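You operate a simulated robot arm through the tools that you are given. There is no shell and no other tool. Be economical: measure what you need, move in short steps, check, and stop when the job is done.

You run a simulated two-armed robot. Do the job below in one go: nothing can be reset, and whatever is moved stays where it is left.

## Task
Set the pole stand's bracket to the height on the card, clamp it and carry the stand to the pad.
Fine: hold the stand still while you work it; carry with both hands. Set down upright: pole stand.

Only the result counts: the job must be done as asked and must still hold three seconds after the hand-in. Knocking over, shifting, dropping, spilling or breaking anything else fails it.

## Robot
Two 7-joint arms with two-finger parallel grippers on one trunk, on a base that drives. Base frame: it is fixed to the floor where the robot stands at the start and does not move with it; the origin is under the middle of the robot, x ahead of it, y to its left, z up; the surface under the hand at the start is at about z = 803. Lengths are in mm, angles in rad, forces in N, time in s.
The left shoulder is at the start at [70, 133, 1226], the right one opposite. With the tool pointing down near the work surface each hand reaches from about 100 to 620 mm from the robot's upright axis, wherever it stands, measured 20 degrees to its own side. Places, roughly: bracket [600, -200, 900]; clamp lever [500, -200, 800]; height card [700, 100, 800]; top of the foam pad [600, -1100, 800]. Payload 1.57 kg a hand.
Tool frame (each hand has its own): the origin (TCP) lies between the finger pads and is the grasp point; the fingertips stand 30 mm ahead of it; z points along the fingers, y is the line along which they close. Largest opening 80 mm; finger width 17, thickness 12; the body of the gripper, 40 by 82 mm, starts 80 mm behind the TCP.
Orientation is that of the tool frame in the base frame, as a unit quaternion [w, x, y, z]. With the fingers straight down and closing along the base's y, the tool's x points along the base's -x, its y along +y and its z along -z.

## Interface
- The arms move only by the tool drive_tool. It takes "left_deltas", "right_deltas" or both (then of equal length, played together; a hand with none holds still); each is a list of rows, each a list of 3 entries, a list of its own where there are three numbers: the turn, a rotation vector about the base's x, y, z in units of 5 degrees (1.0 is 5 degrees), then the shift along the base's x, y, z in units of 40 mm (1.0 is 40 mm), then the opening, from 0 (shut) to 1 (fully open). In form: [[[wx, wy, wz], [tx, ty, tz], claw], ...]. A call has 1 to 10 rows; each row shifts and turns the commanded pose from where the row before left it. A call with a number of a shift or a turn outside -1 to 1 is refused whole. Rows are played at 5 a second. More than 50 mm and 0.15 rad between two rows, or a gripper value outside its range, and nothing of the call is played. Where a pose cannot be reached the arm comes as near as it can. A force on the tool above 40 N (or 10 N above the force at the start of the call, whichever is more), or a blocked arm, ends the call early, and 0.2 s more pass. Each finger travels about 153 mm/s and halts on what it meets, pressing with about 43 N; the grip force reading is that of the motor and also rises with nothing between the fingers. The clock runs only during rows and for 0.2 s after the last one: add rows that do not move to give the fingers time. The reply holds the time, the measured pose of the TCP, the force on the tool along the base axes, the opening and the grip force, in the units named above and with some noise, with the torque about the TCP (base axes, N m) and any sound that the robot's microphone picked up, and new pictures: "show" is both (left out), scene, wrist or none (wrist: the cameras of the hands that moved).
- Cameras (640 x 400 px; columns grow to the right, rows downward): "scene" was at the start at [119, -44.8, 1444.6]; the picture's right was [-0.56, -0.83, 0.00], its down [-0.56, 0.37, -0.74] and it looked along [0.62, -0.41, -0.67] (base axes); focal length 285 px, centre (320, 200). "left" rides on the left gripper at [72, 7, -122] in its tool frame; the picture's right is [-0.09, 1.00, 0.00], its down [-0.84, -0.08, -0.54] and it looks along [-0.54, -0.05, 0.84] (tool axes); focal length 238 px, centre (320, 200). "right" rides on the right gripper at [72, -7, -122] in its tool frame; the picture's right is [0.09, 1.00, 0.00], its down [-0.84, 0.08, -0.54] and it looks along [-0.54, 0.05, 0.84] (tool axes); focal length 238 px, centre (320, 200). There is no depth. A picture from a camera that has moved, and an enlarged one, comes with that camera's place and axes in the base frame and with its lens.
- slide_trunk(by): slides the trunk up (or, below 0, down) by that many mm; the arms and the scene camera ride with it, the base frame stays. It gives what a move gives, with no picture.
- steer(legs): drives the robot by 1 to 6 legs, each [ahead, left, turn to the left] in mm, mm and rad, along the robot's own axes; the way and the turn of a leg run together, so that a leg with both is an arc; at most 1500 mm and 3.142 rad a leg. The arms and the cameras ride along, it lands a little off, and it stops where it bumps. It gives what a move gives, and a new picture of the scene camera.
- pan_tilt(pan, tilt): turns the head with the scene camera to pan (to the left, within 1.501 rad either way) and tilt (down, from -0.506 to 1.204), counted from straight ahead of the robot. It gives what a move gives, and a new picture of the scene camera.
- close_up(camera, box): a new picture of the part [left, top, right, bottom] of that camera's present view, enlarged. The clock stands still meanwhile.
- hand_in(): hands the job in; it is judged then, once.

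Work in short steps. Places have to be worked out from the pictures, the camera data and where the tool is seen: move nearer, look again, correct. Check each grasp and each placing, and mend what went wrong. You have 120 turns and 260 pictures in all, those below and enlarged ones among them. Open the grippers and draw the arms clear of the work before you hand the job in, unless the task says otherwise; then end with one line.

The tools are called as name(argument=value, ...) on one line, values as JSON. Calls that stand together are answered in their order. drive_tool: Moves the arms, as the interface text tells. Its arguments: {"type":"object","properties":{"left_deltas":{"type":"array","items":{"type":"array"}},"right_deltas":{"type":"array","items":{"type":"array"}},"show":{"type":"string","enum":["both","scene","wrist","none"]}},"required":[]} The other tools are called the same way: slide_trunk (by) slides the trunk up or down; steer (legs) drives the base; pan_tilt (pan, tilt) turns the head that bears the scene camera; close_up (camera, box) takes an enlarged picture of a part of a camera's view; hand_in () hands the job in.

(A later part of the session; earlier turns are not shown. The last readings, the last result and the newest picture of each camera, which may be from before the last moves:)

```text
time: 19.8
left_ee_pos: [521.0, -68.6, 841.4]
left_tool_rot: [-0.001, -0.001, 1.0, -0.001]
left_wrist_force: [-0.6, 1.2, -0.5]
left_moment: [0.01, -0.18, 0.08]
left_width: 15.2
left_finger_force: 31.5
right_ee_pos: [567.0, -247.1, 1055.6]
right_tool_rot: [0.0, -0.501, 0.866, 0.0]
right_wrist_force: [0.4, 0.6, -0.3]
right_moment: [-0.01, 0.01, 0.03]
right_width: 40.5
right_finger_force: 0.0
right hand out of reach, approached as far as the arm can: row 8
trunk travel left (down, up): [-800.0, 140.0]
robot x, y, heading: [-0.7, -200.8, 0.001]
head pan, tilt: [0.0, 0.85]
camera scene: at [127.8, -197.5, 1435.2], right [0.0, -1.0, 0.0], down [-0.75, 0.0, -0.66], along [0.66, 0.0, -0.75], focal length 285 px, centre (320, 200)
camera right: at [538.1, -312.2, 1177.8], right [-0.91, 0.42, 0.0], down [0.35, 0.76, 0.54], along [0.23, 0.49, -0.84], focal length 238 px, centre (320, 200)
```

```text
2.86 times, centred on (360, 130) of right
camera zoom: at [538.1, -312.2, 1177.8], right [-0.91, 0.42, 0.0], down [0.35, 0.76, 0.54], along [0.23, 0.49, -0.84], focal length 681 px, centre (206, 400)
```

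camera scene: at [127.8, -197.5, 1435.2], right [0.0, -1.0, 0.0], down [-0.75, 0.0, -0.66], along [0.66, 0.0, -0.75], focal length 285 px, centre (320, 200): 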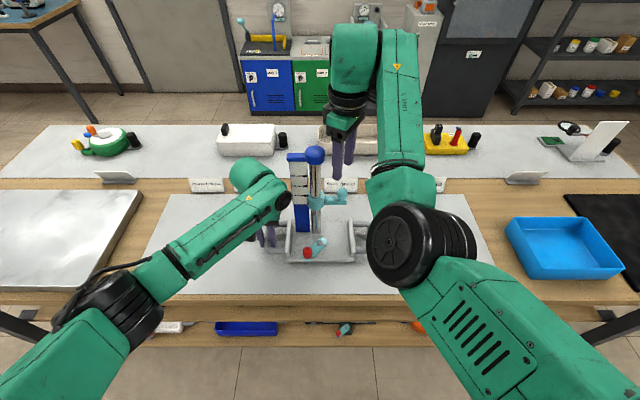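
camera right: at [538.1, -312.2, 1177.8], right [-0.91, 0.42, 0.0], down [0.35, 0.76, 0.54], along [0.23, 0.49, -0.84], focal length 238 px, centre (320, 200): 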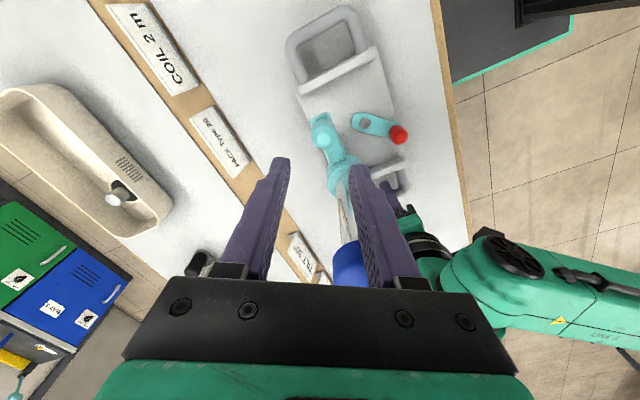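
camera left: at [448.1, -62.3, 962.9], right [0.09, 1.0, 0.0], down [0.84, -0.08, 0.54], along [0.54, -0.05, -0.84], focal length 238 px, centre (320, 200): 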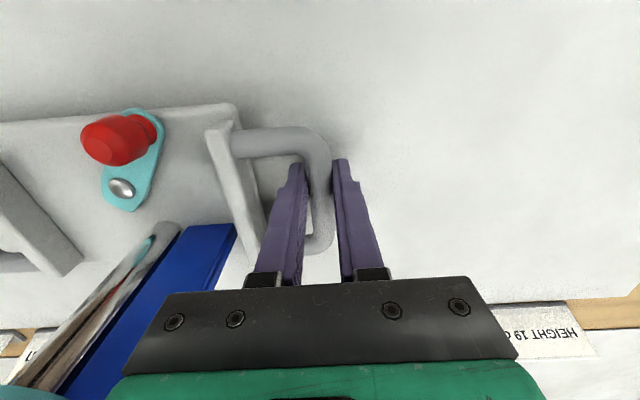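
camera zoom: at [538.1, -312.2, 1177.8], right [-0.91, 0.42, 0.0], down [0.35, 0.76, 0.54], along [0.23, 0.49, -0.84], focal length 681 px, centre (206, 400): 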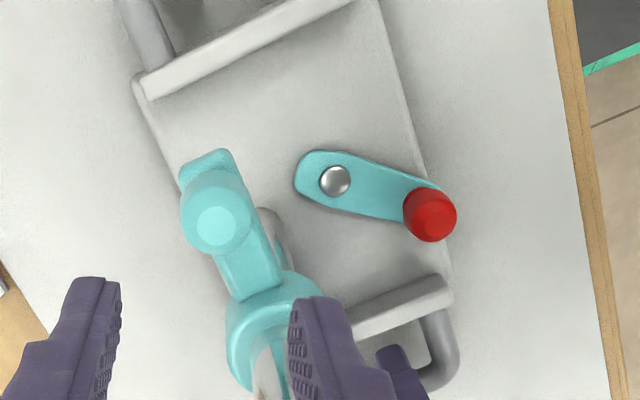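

The stand is back in place and the bracket is untouched. Lever pivot is about (516,-200), red knob about (481,-167), top z≈855. I bring the right hand back and over to the red knob, yawing it.

drive_tool(right_deltas=[[[0, 0, -1], [-0.86, 0, 0], 0.5], [[0, 0, -1], [-0.86, 0, 0], 0.5], [[0, 0, -1], [-0.86, 0, 0], 0.5], [[0, 0, -1], [-0.86, 0, 0], 0.5], [[0, 0, -1], [-0.6, 0, -0.5], 0.5], [[0, 0, -1], [0, 0.4, -0.5], 0.5], [[0, 0, -1], [0, 0.4, -0.5], 0.5], [[0, 0, -1], [0, 0.4, -0.5], 0.5], [[0, 0, -1], [0, 0.4, -0.3], 0.5], [[0, 0, -1], [0, 0.4, -0.3], 0.5]], show="both")

```text
time: 21.0
left_ee_pos: [518.7, -76.6, 847.2]
left_tool_rot: [0.004, 0.003, 1.0, -0.01]
left_wrist_force: [3.0, -4.9, -2.8]
left_moment: [-0.1, 0.6, 0.28]
left_width: 15.4
left_finger_force: 31.2
right_ee_pos: [537.8, -232.9, 999.1]
right_tool_rot: [0.034, -0.299, 0.954, 0.0]
right_wrist_force: [-6.8, 6.6, 10.3]
right_moment: [1.05, 0.2, -0.07]
right_width: 26.9
right_finger_force: 0.1
right hand out of reach, approached as far as the arm can: row 1, 2, 3, 4, 5
trunk travel left (down, up): [-800.0, 140.0]
robot x, y, heading: [3.4, -198.2, -0.001]
head pan, tilt: [0.0, 0.85]
stopped in row 6 (right hand): the force on the tool passed its limit at 106 N (the readings are from after the stop); the commanded pose is now the measured one
camera scene: at [123.6, -198.1, 1435.9], right [0.0, -1.0, 0.0], down [-0.75, 0.0, -0.66], along [0.66, 0.0, -0.75], focal length 285 px, centre (320, 200)
camera right: at [475.2, -281.6, 1115.9], right [-0.64, 0.76, -0.03], down [0.61, 0.53, 0.59], along [0.47, 0.37, -0.8], focal length 238 px, centre (320, 200)
```

scene: 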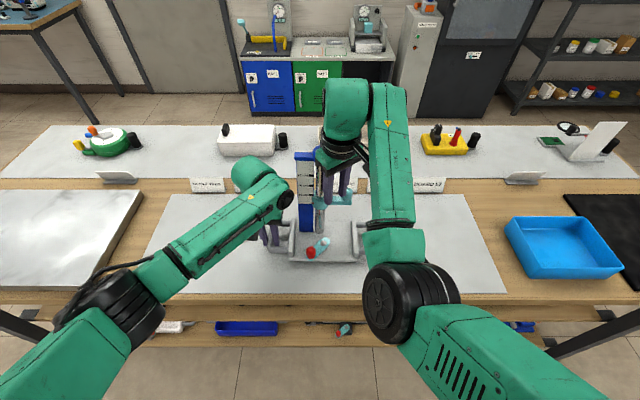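
right: 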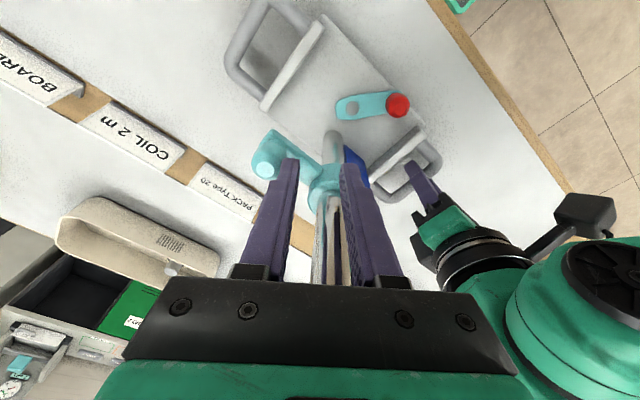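

The hand could not follow the commanded retreat and came down at the pole. I look closely before moving.

close_up(camera="scene", box=[260, 120, 400, 270])

close_up(camera="right", box=[200, 90, 460, 290])

```text
2.67 times, centred on (330, 195) of scene
camera zoom: at [123.6, -198.1, 1435.9], right [0.0, -1.0, 0.0], down [-0.75, 0.0, -0.66], along [0.66, 0.0, -0.75], focal length 759 px, centre (293, 213)
```

zoom: 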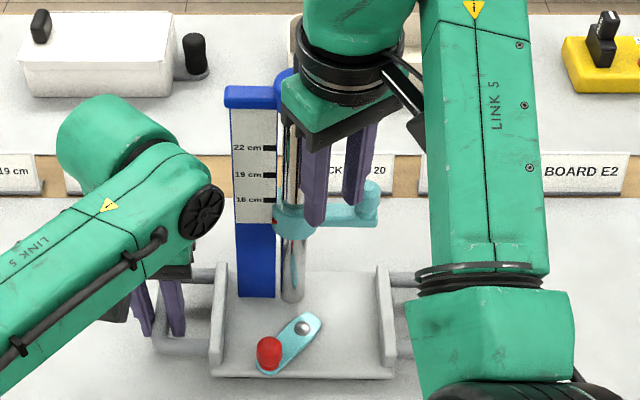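

```text
2.00 times, centred on (330, 190) of right
camera zoom: at [475.2, -281.6, 1115.9], right [-0.64, 0.76, -0.03], down [0.61, 0.53, 0.59], along [0.47, 0.37, -0.8], focal length 477 px, centre (300, 220)
```

zoom: 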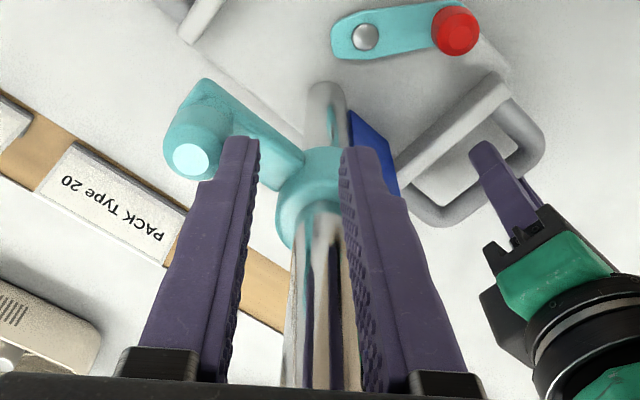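

The fingers ended up between bracket knob and pole, body against the cap. I back off gently in -y, keeping the opening.

drive_tool(right_deltas=[[[0, 0, 0], [-0.1, -0.2, 0.1], 0.34], [[0, 0, 0], [-0.1, -0.2, 0.1], 0.34], [[0, 0, 0], [0, 0, 0], 0.34]], show="scene")

close_up(camera="scene", box=[260, 120, 400, 270])

```text
time: 21.6
left_ee_pos: [522.7, -85.2, 849.5]
left_tool_rot: [0.009, 0.009, 1.0, -0.019]
left_wrist_force: [2.5, -14.3, 4.3]
left_moment: [-0.05, 0.88, -0.16]
left_width: 15.5
left_finger_force: 31.2
right_ee_pos: [540.5, -251.7, 999.0]
right_tool_rot: [0.035, -0.297, 0.954, -0.006]
right_wrist_force: [-4.3, 15.3, 5.2]
right_moment: [1.06, 0.36, 0.05]
right_width: 10.2
right_finger_force: 0.1
right hand out of reach, approached as far as the arm can: row 2
trunk travel left (down, up): [-800.0, 140.0]
robot x, y, heading: [1.5, -200.8, -0.0]
head pan, tilt: [0.0, 0.85]
stopped in row 3 (left hand): the force on the tool passed its limit at 42 N (the readings are from after the stop); the commanded pose is now the measured one
camera scene: at [126.0, -197.6, 1435.4], right [0.0, -1.0, 0.0], down [-0.75, 0.0, -0.66], along [0.66, 0.0, -0.75], focal length 285 px, centre (320, 200)
```

scene: 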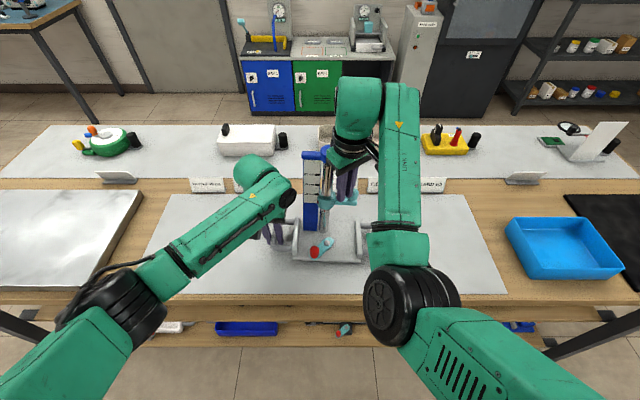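

```text
2.67 times, centred on (330, 195) of scene
camera zoom: at [126.0, -197.6, 1435.4], right [0.0, -1.0, 0.0], down [-0.75, 0.0, -0.66], along [0.66, 0.0, -0.75], focal length 759 px, centre (293, 213)
```

zoom: 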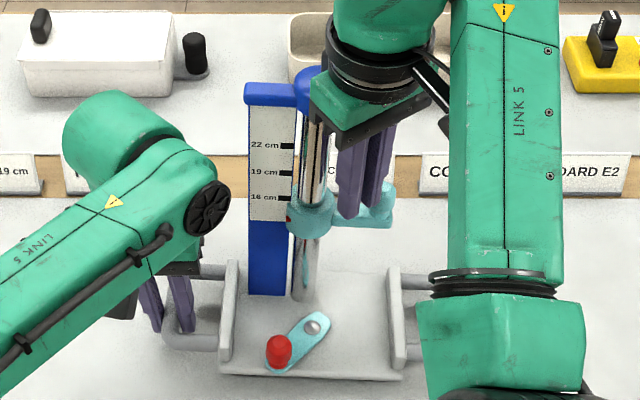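

The finger pair is now pulling on the bracket knob from the inside. I ease back +y a little and lift straight up out of it.

drive_tool(right_deltas=[[[0, 0, 0], [0, 0.2, 0.1], 0.13], [[0, 0, 0], [0, 0.1, 0.3], 0.13], [[0, 0, 0], [0, 0, 0.3], 0.13], [[0, 0, 0], [0, 0, 0.3], 0.13]], show="scene")

close_up(camera="scene", box=[260, 120, 400, 270])

```text
time: 22.6
left_ee_pos: [524.8, -80.9, 846.8]
left_tool_rot: [0.006, 0.008, 1.0, -0.015]
left_wrist_force: [-0.7, 0.4, -1.4]
left_moment: [0.09, -0.04, -0.03]
left_width: 15.7
left_finger_force: 31.3
right_ee_pos: [555.6, -233.9, 1029.8]
right_tool_rot: [0.035, -0.299, 0.954, -0.004]
right_wrist_force: [0.1, 0.1, -0.4]
right_moment: [0.02, 0.0, 0.0]
right_width: 10.7
right_finger_force: 0.0
right hand out of reach, approached as far as the arm can: row 2, 3, 4
trunk travel left (down, up): [-800.0, 140.0]
robot x, y, heading: [-2.2, -199.3, 0.004]
head pan, tilt: [0.0, 0.85]
camera scene: at [128.9, -197.2, 1435.2], right [0.0, -1.0, 0.0], down [-0.75, 0.0, -0.66], along [0.66, 0.0, -0.75], focal length 285 px, centre (320, 200)
```

scene: 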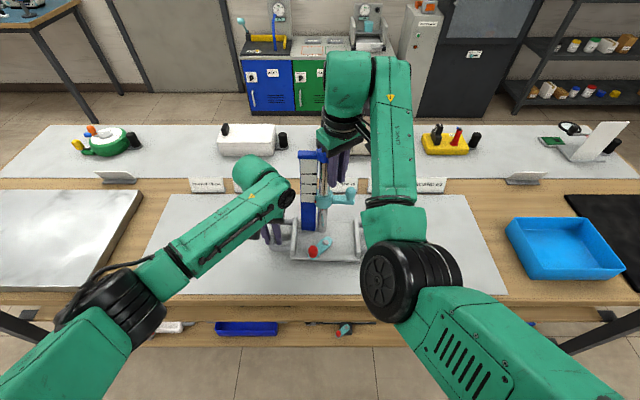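

```text
2.67 times, centred on (330, 195) of scene
camera zoom: at [128.9, -197.2, 1435.2], right [0.0, -1.0, 0.0], down [-0.75, 0.0, -0.66], along [0.66, 0.0, -0.75], focal length 759 px, centre (293, 213)
```

zoom: 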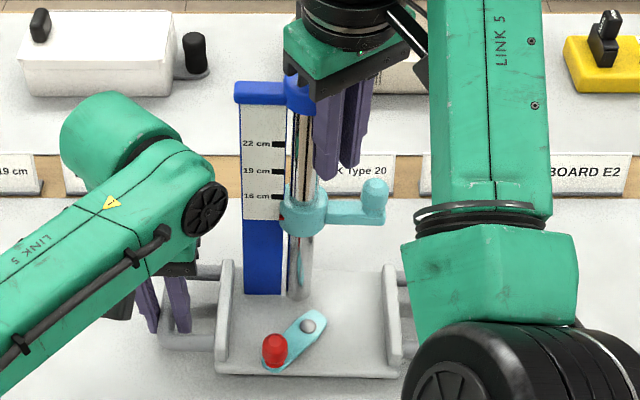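

Free again, no forces. I move away in -y while unwinding the yaw to restore a healthy arm posture.

drive_tool(right_deltas=[[[0, 0, -0.5], [0, -0.6, 0], 0.5], [[0, 0, -0.5], [0, -0.6, 0], 0.5], [[0, 0, -0.5], [0, -0.6, 0], 0.5], [[0, 0, -0.5], [0, -0.6, 0], 0.5], [[0, 0, -1], [0, -0.6, 0], 0.5], [[0, 0, -1], [0, -0.6, 0], 0.5], [[0, 0, -1], [0, 0, 0], 0.5], [[0, 0, -1], [0, 0, 0], 0.5], [[0, 0, -1], [0, 0, 0], 0.5]], show="scene")

```text
time: 24.6
left_ee_pos: [524.9, -82.9, 848.4]
left_tool_rot: [0.008, 0.007, 1.0, -0.017]
left_wrist_force: [-0.3, -1.0, -2.4]
left_moment: [-0.01, -0.09, 0.03]
left_width: 15.6
left_finger_force: 31.3
right_ee_pos: [562.5, -379.1, 1026.6]
right_tool_rot: [0.031, 0.003, 0.999, -0.015]
right_wrist_force: [-0.1, 0.0, -1.2]
right_moment: [-0.01, 0.01, -0.03]
right_width: 40.1
right_finger_force: 0.0
right hand out of reach, approached as far as the arm can: row 1, 3
trunk travel left (down, up): [-800.0, 140.0]
robot x, y, heading: [-1.3, -199.8, 0.002]
head pan, tilt: [0.0, 0.85]
camera scene: at [128.8, -197.9, 1435.3], right [0.0, -1.0, 0.0], down [-0.75, 0.0, -0.66], along [0.66, 0.0, -0.75], focal length 285 px, centre (320, 200)
```

scene: 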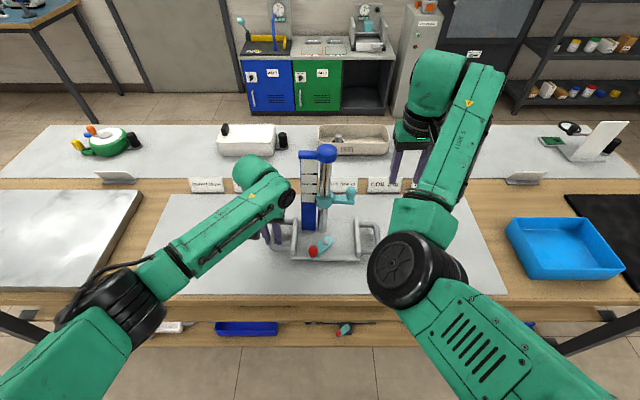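

Right posture is nearly vertical. I straighten both hands (left back down 6 mm so the stand sits flat) and pull the right back in x.

drive_tool(left_deltas=[[[0.13, 0.06, 0.05], [0, 0, -0.06], 0], [[0.13, 0.06, 0.05], [0, 0, -0.06], 0], [[0.13, 0.06, 0.05], [0, 0, -0.04], 0], [[0, 0, 0], [0, 0, 0], 0], [[0, 0, 0], [0, 0, 0], 0], [[0, 0, 0], [0, 0, 0], 0]], right_deltas=[[[0.17, 0.35, 0.03], [-0.3, 0, 0], 0.5], [[0.17, 0.35, 0.03], [-0.3, 0, 0], 0.5], [[0, 0, 0], [-0.5, 0, 0], 0.5], [[0, 0, 0], [-0.5, 0, 0], 0.5], [[0, 0, 0], [-0.5, 0, 0], 0.5], [[0, 0, 0], [-0.5, 0, 0], 0.5]], show="scene")

```text
time: 26.0
left_ee_pos: [523.7, -83.4, 842.4]
left_tool_rot: [0.002, 0.001, 1.0, 0.001]
left_wrist_force: [0.5, -0.2, 3.1]
left_moment: [0.01, -0.39, -0.03]
left_width: 15.4
left_finger_force: 31.3
right_ee_pos: [530.3, -401.7, 987.0]
right_tool_rot: [0.002, 0.002, 1.0, -0.001]
right_wrist_force: [-0.7, 0.1, -0.2]
right_moment: [0.0, -0.01, -0.02]
right_width: 40.0
right_finger_force: 0.0
right hand out of reach, approached as far as the arm can: row 1, 2, 3, 4, 5, 6
trunk travel left (down, up): [-800.0, 140.0]
robot x, y, heading: [1.7, -197.4, 0.001]
head pan, tilt: [0.0, 0.85]
camera scene: at [127.9, -198.1, 1435.4], right [0.0, -1.0, 0.0], down [-0.75, 0.0, -0.66], along [0.66, 0.0, -0.75], focal length 285 px, centre (320, 200)
```

scene: 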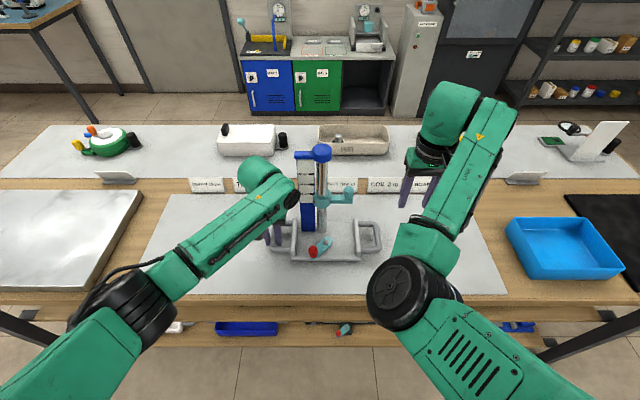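

The wrist is at a bend limit when high; it relaxes lower down. I go down beside the stand, then back in x.

drive_tool(right_deltas=[[[0, 0, 0], [0, -0.4, -0.8], 0.5], [[0, 0, 0], [-0.3, -0.2, -0.7], 0.5], [[0, 0, 0], [-0.7, 0, -0.5], 0.5], [[0, 0, 0], [-0.9, 0, 0], 0.5], [[0, 0, 0], [-0.9, 0, 0], 0.5], [[0, 0, 0], [-0.9, 0, 0], 0.5]], show="scene")

```text
time: 27.3
left_ee_pos: [523.5, -82.4, 842.6]
left_tool_rot: [-0.001, 0.002, 1.0, 0.001]
left_wrist_force: [-2.0, -0.6, 4.1]
left_moment: [0.0, -0.3, -0.15]
left_width: 15.5
left_finger_force: 31.1
right_ee_pos: [436.6, -484.6, 926.1]
right_tool_rot: [0.02, 0.029, 0.997, -0.064]
right_wrist_force: [-1.1, 0.3, -0.3]
right_moment: [0.03, 0.02, 0.0]
right_width: 40.0
right_finger_force: 0.0
right hand out of reach, approached as far as the arm can: row 5, 6
trunk travel left (down, up): [-800.0, 140.0]
robot x, y, heading: [1.2, -196.9, 0.001]
head pan, tilt: [0.0, 0.85]
stopped in row 6 (right hand): the arm was blocked; the commanded pose is now the measured one
camera scene: at [127.4, -198.0, 1435.4], right [0.0, -1.0, 0.0], down [-0.75, 0.0, -0.66], along [0.66, 0.0, -0.75], focal length 285 px, centre (320, 200)
```

scene: 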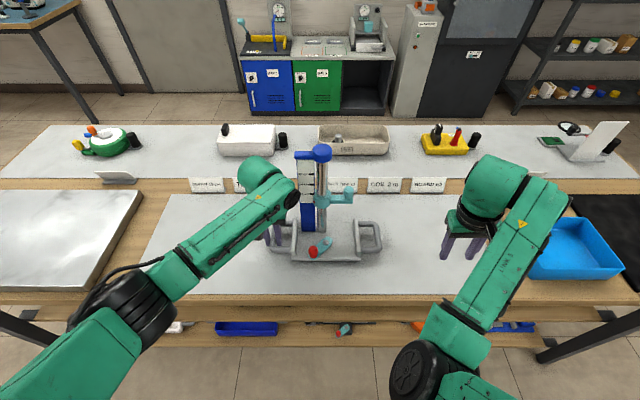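

The elbow sits too low and is blocked by the table edge. I raise the hand and swing outward to bring the elbow back up.

drive_tool(right_deltas=[[[0.25, 0.08, 0.11], [0.3, -0.3, 0.8], 0.5], [[0.25, 0.08, 0.11], [0, -0.5, 0.9], 0.5], [[0.25, 0.08, 0.11], [0, -0.5, 0.9], 0.5], [[0.25, 0.08, 0.11], [0, -0.5, 0.9], 0.5], [[0.25, 0.08, 0.11], [0, -0.5, 0.9], 0.5], [[0.25, 0.08, 0.11], [0, -0.5, 0.9], 0.5], [[0, 0, 0], [0, -0.3, 0.9], 0.5], [[0, 0, 0], [0, 0, 0.9], 0.5]], show="scene")

```text
time: 29.1
left_ee_pos: [522.4, -82.3, 843.6]
left_tool_rot: [0.0, 0.0, 1.0, 0.0]
left_wrist_force: [-0.1, 0.2, 3.8]
left_moment: [-0.13, -0.49, -0.05]
left_width: 15.4
left_finger_force: 31.2
right_ee_pos: [453.5, -609.7, 1206.8]
right_tool_rot: [-0.001, -0.001, 1.0, 0.004]
right_wrist_force: [-0.4, 0.0, 0.2]
right_moment: [0.02, -0.01, -0.02]
right_width: 40.0
right_finger_force: 0.0
right hand out of reach, approached as far as the arm can: row 2
trunk travel left (down, up): [-800.0, 140.0]
robot x, y, heading: [-2.1, -202.3, 0.005]
head pan, tilt: [0.0, 0.85]
camera scene: at [127.4, -197.9, 1435.3], right [0.0, -1.0, 0.0], down [-0.75, 0.0, -0.66], along [0.66, 0.0, -0.75], focal length 285 px, centre (320, 200)
```

scene: 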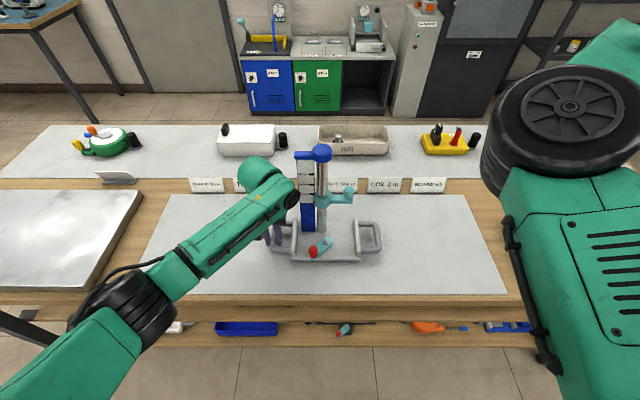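

Elbow is up again. I return to the healthy start-like posture (x≈380, y≈-385) at height.

drive_tool(right_deltas=[[[0, 0, 0], [-0.6, 0.4, 0], 0.5], [[0, 0, 0], [-0.6, 0.6, 0], 0.5], [[0, 0, 0], [-0.5, 0.8, 0], 0.5], [[0, 0, 0], [0, 0.9, 0], 0.5], [[0, 0, 0], [0, 0.9, 0], 0.5], [[0, 0, 0], [0, 0.9, 0], 0.5], [[0, 0, 0], [0, 0.9, 0], 0.5]], show="scene")

```text
time: 30.7
left_ee_pos: [523.4, -82.1, 841.9]
left_tool_rot: [0.0, 0.0, 1.0, 0.001]
left_wrist_force: [-1.2, 1.6, 2.7]
left_moment: [0.04, -0.29, -0.08]
left_width: 15.5
left_finger_force: 31.3
right_ee_pos: [404.3, -570.3, 1208.1]
right_tool_rot: [-0.002, -0.001, 1.0, 0.003]
right_wrist_force: [-0.5, -0.2, -0.3]
right_moment: [-0.01, -0.03, -0.02]
right_width: 40.0
right_finger_force: 0.1
right hand out of reach, approached as far as the arm can: row 3, 4, 5, 6, 7
trunk travel left (down, up): [-800.0, 140.0]
robot x, y, heading: [4.4, -199.0, -0.0]
head pan, tilt: [0.0, 0.85]
camera scene: at [127.3, -197.7, 1435.4], right [0.0, -1.0, 0.0], down [-0.75, 0.0, -0.66], along [0.66, 0.0, -0.75], focal length 285 px, centre (320, 200)
```

scene: 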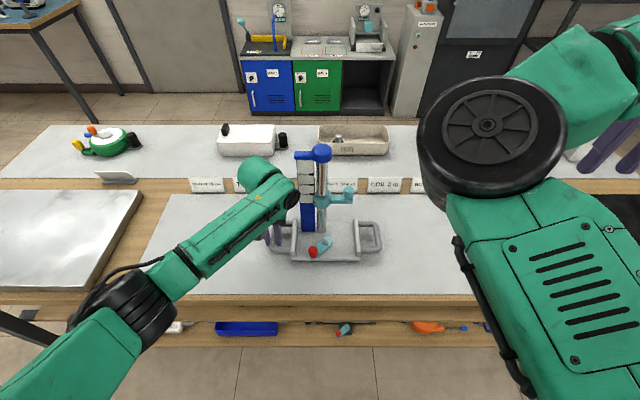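

At this height inward motion is limited; the left hand started at y≈0 at z≈1118, so I descend first and then go inward.

drive_tool(right_deltas=[[[0, 0, 0], [0, 0, -0.9], 0.5], [[0, 0, 0], [0, 0, -0.9], 0.5], [[0, 0, 0], [0, 0.5, -0.8], 0.5], [[0, 0, 0], [0, 0.8, -0.5], 0.5], [[0, 0, 0], [0, 0.9, 0], 0.5], [[0, 0, 0], [0, 0.9, 0], 0.5]], show="scene")

```text
time: 32.1
left_ee_pos: [524.1, -81.5, 842.4]
left_tool_rot: [0.0, 0.001, 1.0, 0.001]
left_wrist_force: [-1.6, 0.9, 1.2]
left_moment: [-0.06, -0.28, -0.06]
left_width: 15.5
left_finger_force: 30.8
right_ee_pos: [458.9, -544.2, 1075.5]
right_tool_rot: [-0.003, 0.0, 1.0, 0.004]
right_wrist_force: [-0.1, 0.3, 0.8]
right_moment: [0.02, 0.01, -0.01]
right_width: 40.0
right_finger_force: 0.1
right hand out of reach, approached as far as the arm can: row 3, 4, 5, 6
trunk travel left (down, up): [-800.0, 140.0]
robot x, y, heading: [1.0, -198.7, 0.004]
head pan, tilt: [0.0, 0.85]
camera scene: at [127.8, -197.7, 1435.4], right [0.0, -1.0, 0.0], down [-0.75, 0.0, -0.66], along [0.66, 0.0, -0.75], focal length 285 px, centre (320, 200)
```

scene: 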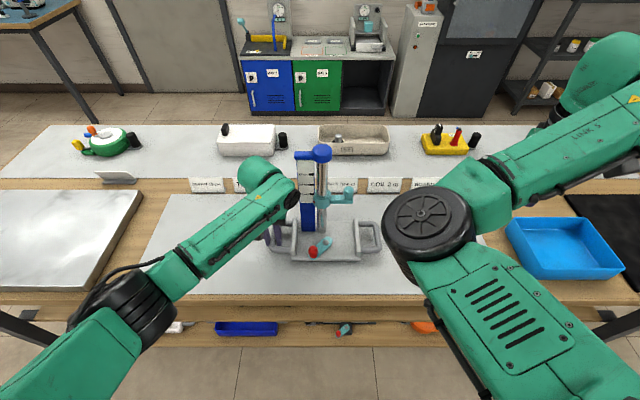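

The right arm's elbow is stuck inboard, so I swap roles: right hand will hold the right handle (reachable from outside), left will do lever and bracket. I bring the right hand over the right handle.

drive_tool(right_deltas=[[[0, 0, 0], [0.9, 0, 0], 0.5], [[0, 0, 0], [0.8, 0.5, 0], 0.5], [[0, 0, 0], [0, 0.9, -0.3], 0.5], [[0, 0, 0], [0, 0.9, -0.3], 0.5], [[0, 0, 0], [0, 0.9, -0.5], 0.5], [[0, 0, 0], [0, 0.9, -0.5], 0.5], [[0, 0, 0], [0, 0.8, -0.5], 0.5]], show="both")

close_up(camera="scene", box=[250, 130, 410, 280])

```text
time: 33.7
left_ee_pos: [525.2, -82.6, 841.6]
left_tool_rot: [-0.001, 0.0, 1.0, 0.001]
left_wrist_force: [0.5, -0.4, 0.0]
left_moment: [-0.12, -0.3, -0.13]
left_width: 15.0
left_finger_force: 31.6
right_ee_pos: [541.3, -358.1, 986.6]
right_tool_rot: [-0.001, 0.001, 1.0, 0.004]
right_wrist_force: [0.6, 1.4, 0.1]
right_moment: [-0.01, -0.03, 0.03]
right_width: 39.9
right_finger_force: 0.1
right hand out of reach, approached as far as the arm can: row 4, 5
trunk travel left (down, up): [-800.0, 140.0]
robot x, y, heading: [-4.7, -200.5, 0.005]
head pan, tilt: [0.0, 0.85]
camera scene: at [128.1, -197.9, 1435.4], right [0.0, -1.0, 0.0], down [-0.75, 0.0, -0.66], along [0.66, 0.0, -0.75], focal length 285 px, centre (320, 200)
camera right: at [471.0, -365.2, 1109.3], right [-0.09, 1.0, 0.01], down [0.84, 0.07, 0.54], along [0.54, 0.05, -0.84], focal length 238 px, centre (320, 200)
```

scene: 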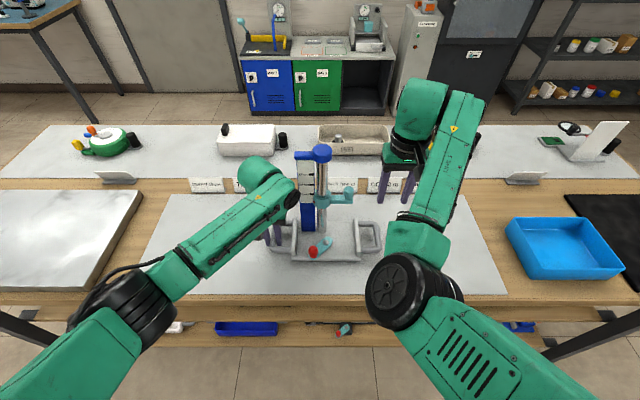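
right: 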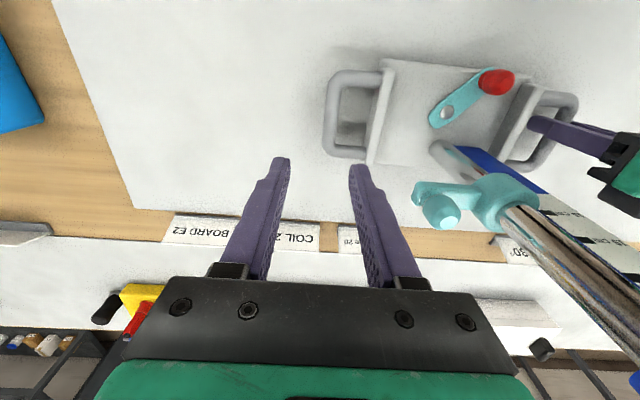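

```text
2.67 times, centred on (330, 205) of scene
camera zoom: at [128.1, -197.9, 1435.4], right [0.0, -1.0, 0.0], down [-0.75, 0.0, -0.66], along [0.66, 0.0, -0.75], focal length 759 px, centre (293, 187)
```

zoom: 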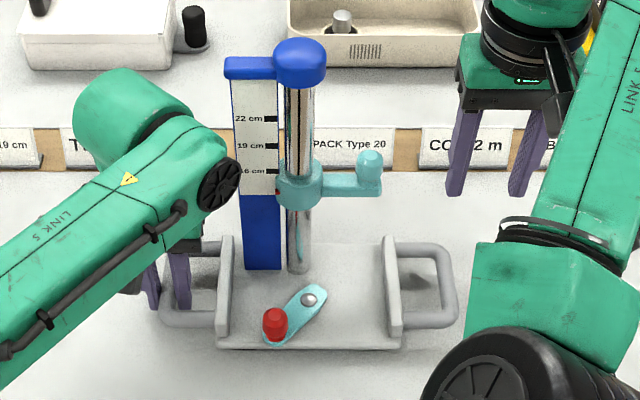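

Right handle outer bar is at about (528,-344,840). I descend over it.

drive_tool(right_deltas=[[[0, 0, 0], [-0.08, 0.09, -0.8], 0.5], [[0, 0, 0], [-0.08, 0.09, -0.8], 0.5], [[0, 0, 0], [-0.08, 0.09, -0.5], 0.5], [[0, 0, 0], [-0.08, 0.07, -0.5], 0.5], [[0, 0, 0], [0, 0, 0], 0.5]], show="wrist")

```text
time: 34.9
left_ee_pos: [523.9, -82.4, 842.2]
left_tool_rot: [0.0, 0.0, 1.0, 0.001]
left_wrist_force: [0.2, -1.7, 2.0]
left_moment: [-0.01, -0.3, -0.03]
left_width: 15.4
left_finger_force: 30.8
right_ee_pos: [537.4, -362.9, 890.0]
right_tool_rot: [0.007, 0.012, 1.0, -0.006]
right_wrist_force: [0.4, -0.6, -0.6]
right_moment: [0.0, -0.01, -0.01]
right_width: 40.0
right_finger_force: 0.2
trunk travel left (down, up): [-800.0, 140.0]
robot x, y, heading: [1.0, -197.2, 0.003]
head pan, tilt: [0.0, 0.85]
camera right: at [464.2, -365.8, 1011.4], right [-0.07, 1.0, -0.01], down [0.83, 0.06, 0.55], along [0.55, 0.03, -0.83], focal length 238 px, centre (320, 200)
```

right: 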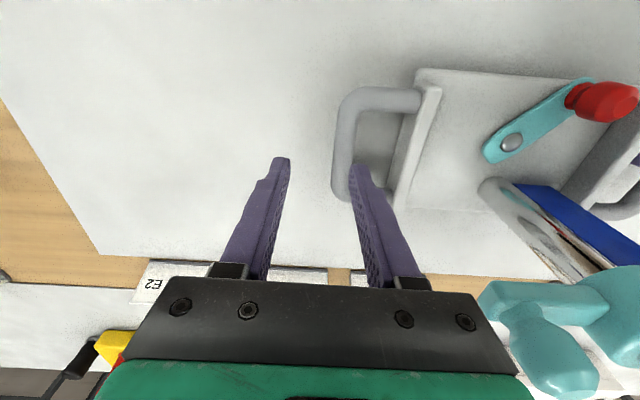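

It stopped short of the commanded spot by ~18 mm in y (probably the elbow grazing the table). I try a small correction.

drive_tool(right_deltas=[[[0, 0, 0], [-0.1, 0.25, 0], 0.5], [[0, 0, 0], [-0.1, 0.25, 0], 0.5], [[0, 0, 0], [0, 0, 0], 0.5]], show="scene")

pan_tilt(pan=-0.3, tilt=1.2)

```text
time: 35.9
left_ee_pos: [523.5, -82.8, 841.6]
left_tool_rot: [-0.001, 0.001, 1.0, 0.001]
left_wrist_force: [-1.8, 0.9, -0.2]
left_moment: [-0.01, -0.18, -0.06]
left_width: 15.5
left_finger_force: 31.1
right_ee_pos: [532.5, -356.2, 890.4]
right_tool_rot: [0.01, 0.02, 1.0, -0.017]
right_wrist_force: [-0.5, 0.3, -0.2]
right_moment: [-0.03, -0.01, 0.02]
right_width: 40.0
right_finger_force: 0.0
trunk travel left (down, up): [-800.0, 140.0]
robot x, y, heading: [2.9, -203.1, 0.0]
head pan, tilt: [0.0, 0.85]
stopped in row 3 (right hand): the arm was blocked; the commanded pose is now the measured one
camera scene: at [128.2, -198.1, 1435.3], right [0.0, -1.0, 0.0], down [-0.75, 0.0, -0.66], along [0.66, 0.0, -0.75], focal length 285 px, centre (320, 200)
```

scene: 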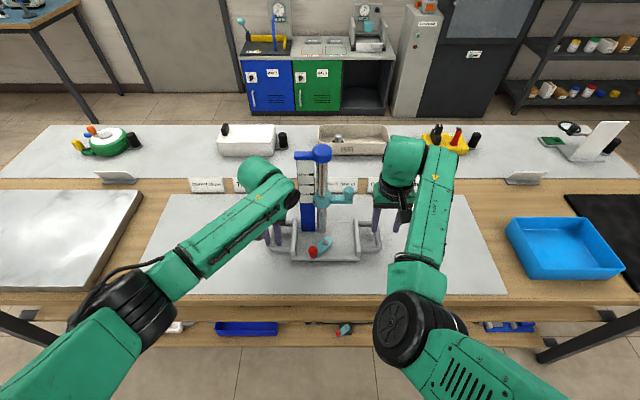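

```text
time: 36.7
left_ee_pos: [523.4, -83.0, 843.0]
left_tool_rot: [0.0, 0.001, 1.0, 0.001]
left_wrist_force: [0.0, -0.9, 0.2]
left_moment: [0.02, -0.22, -0.07]
left_width: 15.6
left_finger_force: 31.0
right_ee_pos: [531.9, -355.6, 890.5]
right_tool_rot: [0.01, 0.02, 1.0, -0.017]
right_wrist_force: [-0.2, 0.0, -0.4]
right_moment: [0.03, 0.04, -0.02]
right_width: 40.2
right_finger_force: 0.0
trunk travel left (down, up): [-800.0, 140.0]
robot x, y, heading: [1.7, -199.7, -0.001]
head pan, tilt: [-0.3, 1.201]
camera scene: at [103.5, -214.6, 1411.7], right [-0.29, -0.96, 0.0], down [-0.89, 0.27, -0.36], along [0.35, -0.11, -0.93], focal length 285 px, centre (320, 200)
```

scene: 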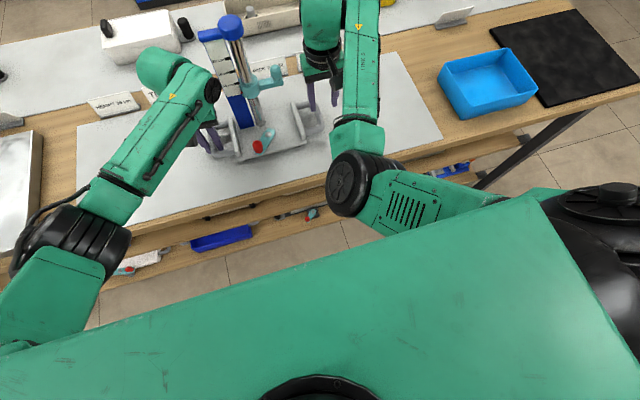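

The right elbow is against the table edge. I release the left handle and raise the trunk 80 mm so both arms work straighter with elbows clear.

drive_tool(left_deltas=[[[0, 0, 0], [0, 0, 0], 0.5], [[0, 0, 0], [0, 0, 0], 0.5]], show="none")

slide_trunk(by=80)

pan_tilt(pan=0.0, tilt=0.9)

```text
time: 37.3
left_ee_pos: [524.3, -82.3, 842.2]
left_tool_rot: [0.0, 0.0, 1.0, 0.001]
left_wrist_force: [-0.4, 1.5, 0.2]
left_moment: [-0.01, 0.01, 0.0]
left_width: 40.0
left_finger_force: 0.1
right_ee_pos: [532.3, -356.5, 889.1]
right_tool_rot: [0.007, 0.02, 1.0, -0.017]
right_wrist_force: [-0.3, -0.1, -0.1]
right_moment: [0.03, 0.01, 0.02]
right_width: 39.8
right_finger_force: 0.1
trunk travel left (down, up): [-800.0, 140.0]
robot x, y, heading: [-4.3, -203.7, -0.004]
head pan, tilt: [-0.3, 1.201]
```

```text
time: 38.5
left_ee_pos: [524.8, -82.9, 923.0]
left_tool_rot: [0.0, 0.001, 1.0, 0.001]
left_wrist_force: [-0.2, 0.7, -0.8]
left_moment: [-0.01, 0.0, -0.01]
left_width: 40.0
left_finger_force: 0.0
right_ee_pos: [530.7, -356.3, 968.0]
right_tool_rot: [0.008, 0.021, 1.0, -0.018]
right_wrist_force: [0.7, -0.8, 0.3]
right_moment: [0.0, 0.0, 0.01]
right_width: 40.2
right_finger_force: 0.0
trunk travel left (down, up): [-880.0, 60.0]
robot x, y, heading: [-0.4, -203.1, 0.002]
head pan, tilt: [-0.3, 1.201]
```

```text
time: 39.3
left_ee_pos: [523.9, -82.0, 922.6]
left_tool_rot: [0.0, -0.001, 1.0, 0.001]
left_wrist_force: [0.0, 0.5, 0.7]
left_moment: [-0.02, -0.01, -0.01]
left_width: 40.0
left_finger_force: 0.0
right_ee_pos: [531.7, -356.7, 969.7]
right_tool_rot: [0.008, 0.02, 1.0, -0.018]
right_wrist_force: [-0.3, -0.9, -0.1]
right_moment: [0.02, -0.03, -0.02]
right_width: 40.0
right_finger_force: 0.0
trunk travel left (down, up): [-880.0, 60.0]
robot x, y, heading: [2.3, -203.3, -0.0]
head pan, tilt: [0.0, 0.901]
camera scene: at [125.8, -198.0, 1511.3], right [0.0, -1.0, 0.0], down [-0.78, 0.0, -0.62], along [0.62, 0.0, -0.78], focal length 285 px, centre (320, 200)
```

scene: 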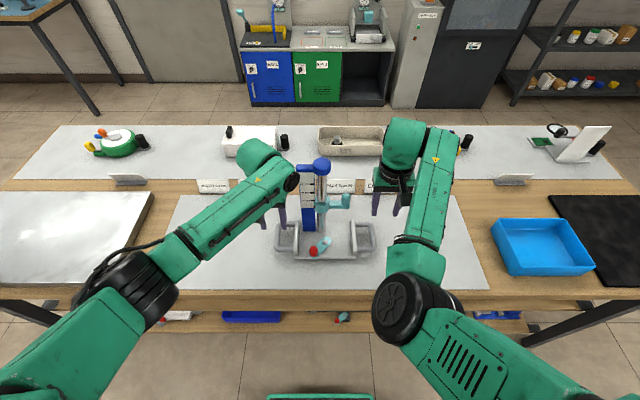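

Now the right hand descends to its handle bar, straightening the tilt on the way.

drive_tool(right_deltas=[[[0.2, 0.09, 0.23], [-0.05, 0.1, -0.5], 0.5], [[0.2, 0.09, 0.23], [-0.05, 0.1, -0.6], 0.5], [[0, 0, 0], [0, 0.1, -0.6], 0.5], [[0, 0, 0], [0, 0, -0.5], 0.5], [[0, 0, 0], [0, 0, 0], 0.5]], show="wrist")

```text
time: 40.7
left_ee_pos: [523.5, -83.5, 921.9]
left_tool_rot: [0.0, 0.001, 1.0, 0.002]
left_wrist_force: [-0.4, 0.4, 0.3]
left_moment: [-0.01, 0.0, 0.0]
left_width: 40.0
left_finger_force: 0.0
right_ee_pos: [529.7, -366.6, 881.1]
right_tool_rot: [0.002, 0.012, 1.0, -0.016]
right_wrist_force: [-0.1, 0.0, -0.5]
right_moment: [-0.01, 0.01, 0.03]
right_width: 40.1
right_finger_force: 0.1
trunk travel left (down, up): [-880.0, 60.0]
robot x, y, heading: [-2.4, -200.0, 0.006]
head pan, tilt: [0.0, 0.901]
stopped in row 5 (right hand): the arm was blocked; the commanded pose is now the measured one
camera right: at [457.9, -369.7, 1003.2], right [-0.07, 1.0, -0.03], down [0.84, 0.07, 0.54], along [0.54, 0.01, -0.84], focal length 238 px, centre (320, 200)
```

right: 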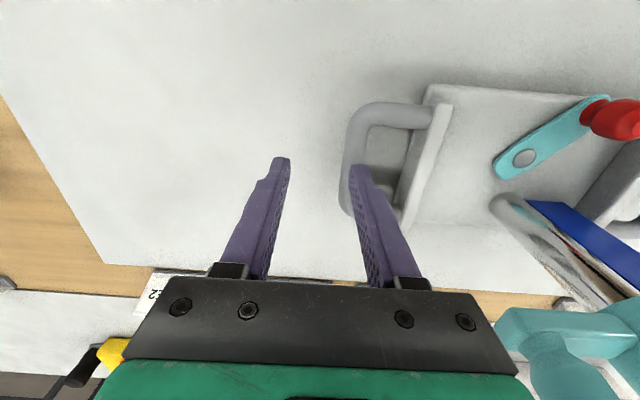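

The elbow still meets the table edge. I'll straighten the arm by backing the base 65 mm (hands raised first) and lowering the trunk again somewhat.

drive_tool(left_deltas=[[[0, 0, 0], [0, 0, 0.6], 0.5], [[0, 0, 0], [0, 0, 0.8], 0.5], [[0, 0, 0], [0, 0, 0.8], 0.5]], right_deltas=[[[0, 0, 0], [0, 0, 0.8], 0.5], [[0, 0, 0], [0, 0, 0.9], 0.5], [[0, 0, 0], [0, -0.2, 0.9], 0.5]], show="none")

steer(legs=[[-65, 0, 0]])

slide_trunk(by=-60)

```text
time: 41.5
left_ee_pos: [525.6, -81.8, 1009.4]
left_tool_rot: [0.0, 0.001, 1.0, 0.001]
left_wrist_force: [0.1, -0.1, -0.4]
left_moment: [0.06, -0.02, 0.01]
left_width: 40.0
left_finger_force: 0.2
right_ee_pos: [530.8, -390.7, 987.9]
right_tool_rot: [0.006, 0.02, 0.999, -0.024]
right_wrist_force: [0.3, -0.3, -0.4]
right_moment: [0.03, 0.02, -0.02]
right_width: 40.3
right_finger_force: 0.1
trunk travel left (down, up): [-880.0, 60.0]
robot x, y, heading: [0.0, -199.5, 0.003]
head pan, tilt: [0.0, 0.901]
```

```text
time: 42.5
left_ee_pos: [466.1, -82.6, 1006.6]
left_tool_rot: [-0.004, 0.001, 1.0, 0.001]
left_wrist_force: [-0.3, -1.0, -0.3]
left_moment: [0.01, 0.01, 0.01]
left_width: 40.0
left_finger_force: 0.0
right_ee_pos: [470.8, -390.6, 983.6]
right_tool_rot: [0.001, 0.021, 0.999, -0.026]
right_wrist_force: [0.0, -0.8, 0.6]
right_moment: [-0.03, 0.07, 0.01]
right_width: 39.9
right_finger_force: 0.1
trunk travel left (down, up): [-880.0, 60.0]
robot x, y, heading: [-62.5, -197.8, 0.003]
head pan, tilt: [0.0, 0.901]
camera scene: at [69.9, -197.9, 1510.6], right [0.0, -1.0, 0.0], down [-0.79, 0.0, -0.62], along [0.62, 0.0, -0.79], focal length 285 px, centre (320, 200)
```

scene: 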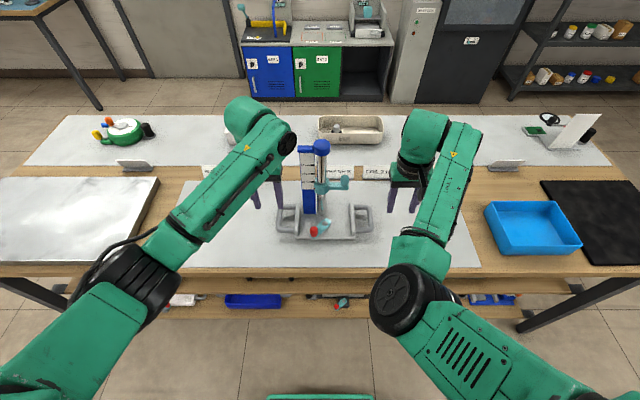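

```text
time: 43.5
left_ee_pos: [460.2, -82.6, 950.0]
left_tool_rot: [0.0, 0.001, 1.0, 0.001]
left_wrist_force: [1.1, -0.7, 0.1]
left_moment: [0.0, -0.01, 0.02]
left_width: 39.8
left_finger_force: 0.1
right_ee_pos: [466.9, -395.5, 926.5]
right_tool_rot: [0.005, 0.024, 0.999, -0.029]
right_wrist_force: [-0.4, -0.7, -0.3]
right_moment: [-0.01, 0.02, 0.02]
right_width: 39.8
right_finger_force: 0.0
trunk travel left (down, up): [-820.0, 120.0]
robot x, y, heading: [-65.6, -201.0, -0.002]
head pan, tilt: [0.0, 0.901]
```

Now extend the right hand forward over the handle, straightening it.

drive_tool(right_deltas=[[[0.22, 0.04, 0.18], [0.6, 0, 0], 0.5], [[0.22, 0.04, 0.18], [0.6, 0.4, 0], 0.5], [[0.22, 0.04, 0.18], [0.3, 0.5, 0], 0.5], [[0, 0, 0], [0, 0.38, 0], 0.5], [[0, 0, 0], [0, 0, 0], 0.5]], show="both")

```text
time: 44.7
left_ee_pos: [461.3, -82.8, 949.4]
left_tool_rot: [-0.001, 0.001, 1.0, 0.001]
left_wrist_force: [0.1, 0.9, 0.1]
left_moment: [0.0, 0.01, 0.03]
left_width: 39.9
left_finger_force: 0.0
right_ee_pos: [526.6, -340.6, 925.9]
right_tool_rot: [-0.001, -0.003, 1.0, 0.003]
right_wrist_force: [0.2, 0.8, -0.6]
right_moment: [-0.02, 0.02, -0.02]
right_width: 40.1
right_finger_force: 0.0
trunk travel left (down, up): [-820.0, 120.0]
robot x, y, heading: [-61.9, -199.6, -0.004]
head pan, tilt: [0.0, 0.901]
camera scene: at [62.0, -198.3, 1451.4], right [0.0, -1.0, 0.0], down [-0.78, 0.0, -0.62], along [0.62, 0.0, -0.78], focal length 285 px, centre (320, 200)
camera right: at [455.3, -348.0, 1048.3], right [-0.1, 1.0, 0.01], down [0.84, 0.08, 0.54], along [0.54, 0.06, -0.84], focal length 238 px, centre (320, 200)
```

scene: 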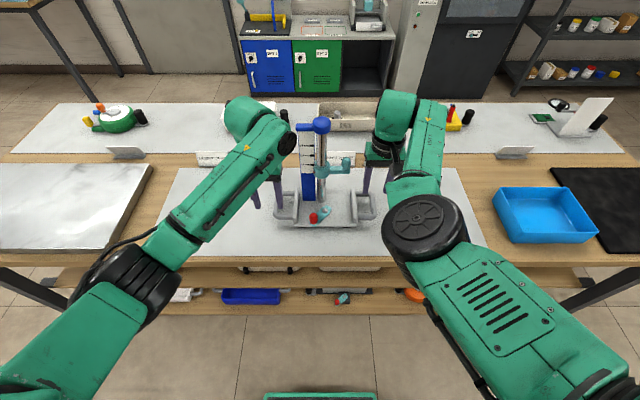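
right: 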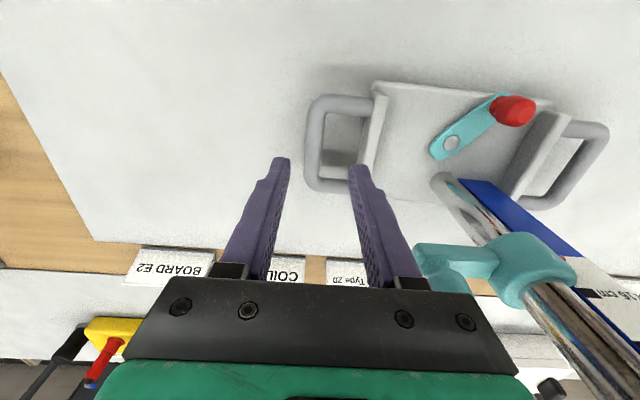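

Well over it (bar ~5 mm further -y). I descend 84 mm and stop to check.

drive_tool(right_deltas=[[[0, 0, 0], [0, -0.12, -0.7], 0.5], [[0, 0, 0], [0, 0, -0.7], 0.5], [[0, 0, 0], [0, 0, -0.7], 0.5], [[0, 0, 0], [0, 0, 0], 0.5]], show="wrist")

```text
time: 45.7
left_ee_pos: [460.4, -82.9, 950.4]
left_tool_rot: [0.0, 0.001, 1.0, 0.001]
left_wrist_force: [-0.3, 0.4, -0.7]
left_moment: [0.02, 0.02, -0.02]
left_width: 39.8
left_finger_force: 0.0
right_ee_pos: [519.8, -347.0, 850.9]
right_tool_rot: [-0.003, 0.002, 1.0, 0.001]
right_wrist_force: [0.3, 0.2, -1.2]
right_moment: [0.02, 0.04, 0.03]
right_width: 40.2
right_finger_force: 0.1
right hand out of reach, approached as far as the arm can: row 3
trunk travel left (down, up): [-820.0, 120.0]
robot x, y, heading: [-64.9, -200.8, -0.002]
head pan, tilt: [0.0, 0.901]
camera right: at [448.9, -353.7, 973.4], right [-0.09, 1.0, 0.0], down [0.84, 0.07, 0.54], along [0.54, 0.05, -0.84], focal length 238 px, centre (320, 200)
```

right: 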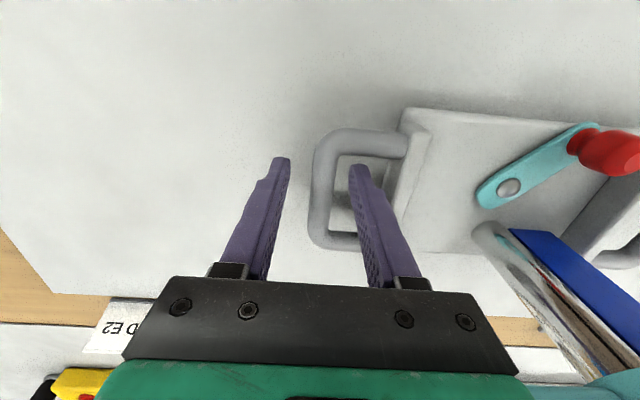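

Fingers straddle the bar at z≈851, which is fine (tips at 821). I grip.

drive_tool(right_deltas=[[[0, 0, 0], [0, 0, 0], 0], [[0, 0, 0], [0, 0, 0], 0], [[0, 0, 0], [0, 0, 0], 0]], show="both")

close_up(camera="scene", box=[250, 105, 400, 245])

close_up(camera="left", box=[0, 0, 320, 200])

```text
time: 46.5
left_ee_pos: [461.5, -82.5, 950.5]
left_tool_rot: [0.001, 0.0, 1.0, 0.001]
left_wrist_force: [0.6, -0.4, 0.1]
left_moment: [0.06, -0.02, -0.06]
left_width: 40.3
left_finger_force: 0.0
right_ee_pos: [518.9, -347.8, 849.8]
right_tool_rot: [-0.003, 0.002, 1.0, 0.002]
right_wrist_force: [1.2, 1.9, 0.8]
right_moment: [0.01, -0.19, 0.01]
right_width: 15.6
right_finger_force: 31.5
trunk travel left (down, up): [-820.0, 120.0]
robot x, y, heading: [-60.5, -196.4, 0.002]
head pan, tilt: [0.0, 0.901]
camera scene: at [62.0, -197.6, 1451.4], right [0.0, -1.0, 0.0], down [-0.78, 0.0, -0.62], along [0.62, 0.0, -0.78], focal length 285 px, centre (320, 200)
camera right: at [449.0, -353.5, 973.4], right [-0.09, 1.0, 0.0], down [0.84, 0.07, 0.54], along [0.53, 0.05, -0.84], focal length 238 px, centre (320, 200)
```

scene: 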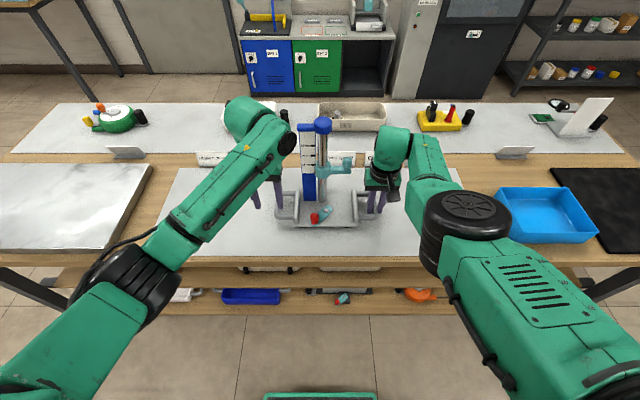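
right: 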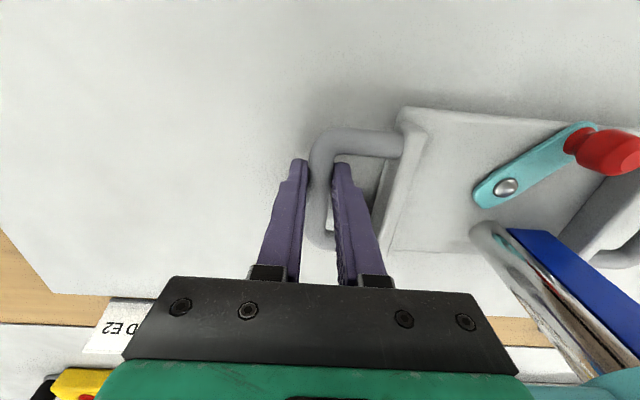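

```text
2.86 times, centred on (325, 175) of scene
camera zoom: at [62.0, -197.6, 1451.4], right [0.0, -1.0, 0.0], down [-0.78, 0.0, -0.62], along [0.62, 0.0, -0.78], focal length 814 px, centre (306, 271)
```

zoom: 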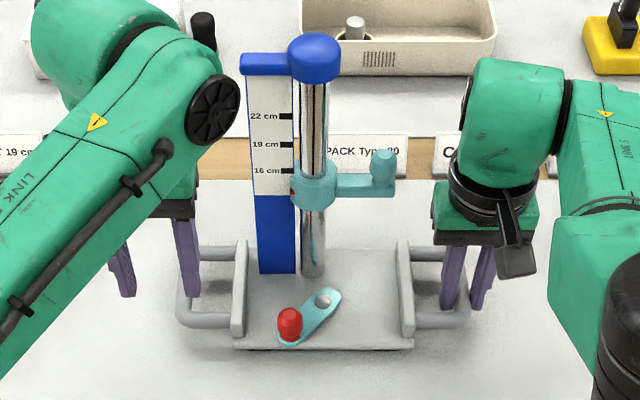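

```text
2.00 times, centred on (160, 100) of left
camera zoom: at [388.8, -75.5, 1070.7], right [0.09, 1.0, 0.0], down [0.84, -0.08, 0.54], along [0.54, -0.05, -0.84], focal length 477 px, centre (640, 400)
```

zoom: 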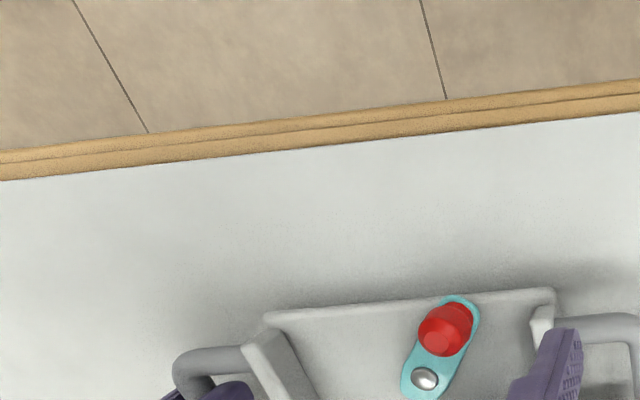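

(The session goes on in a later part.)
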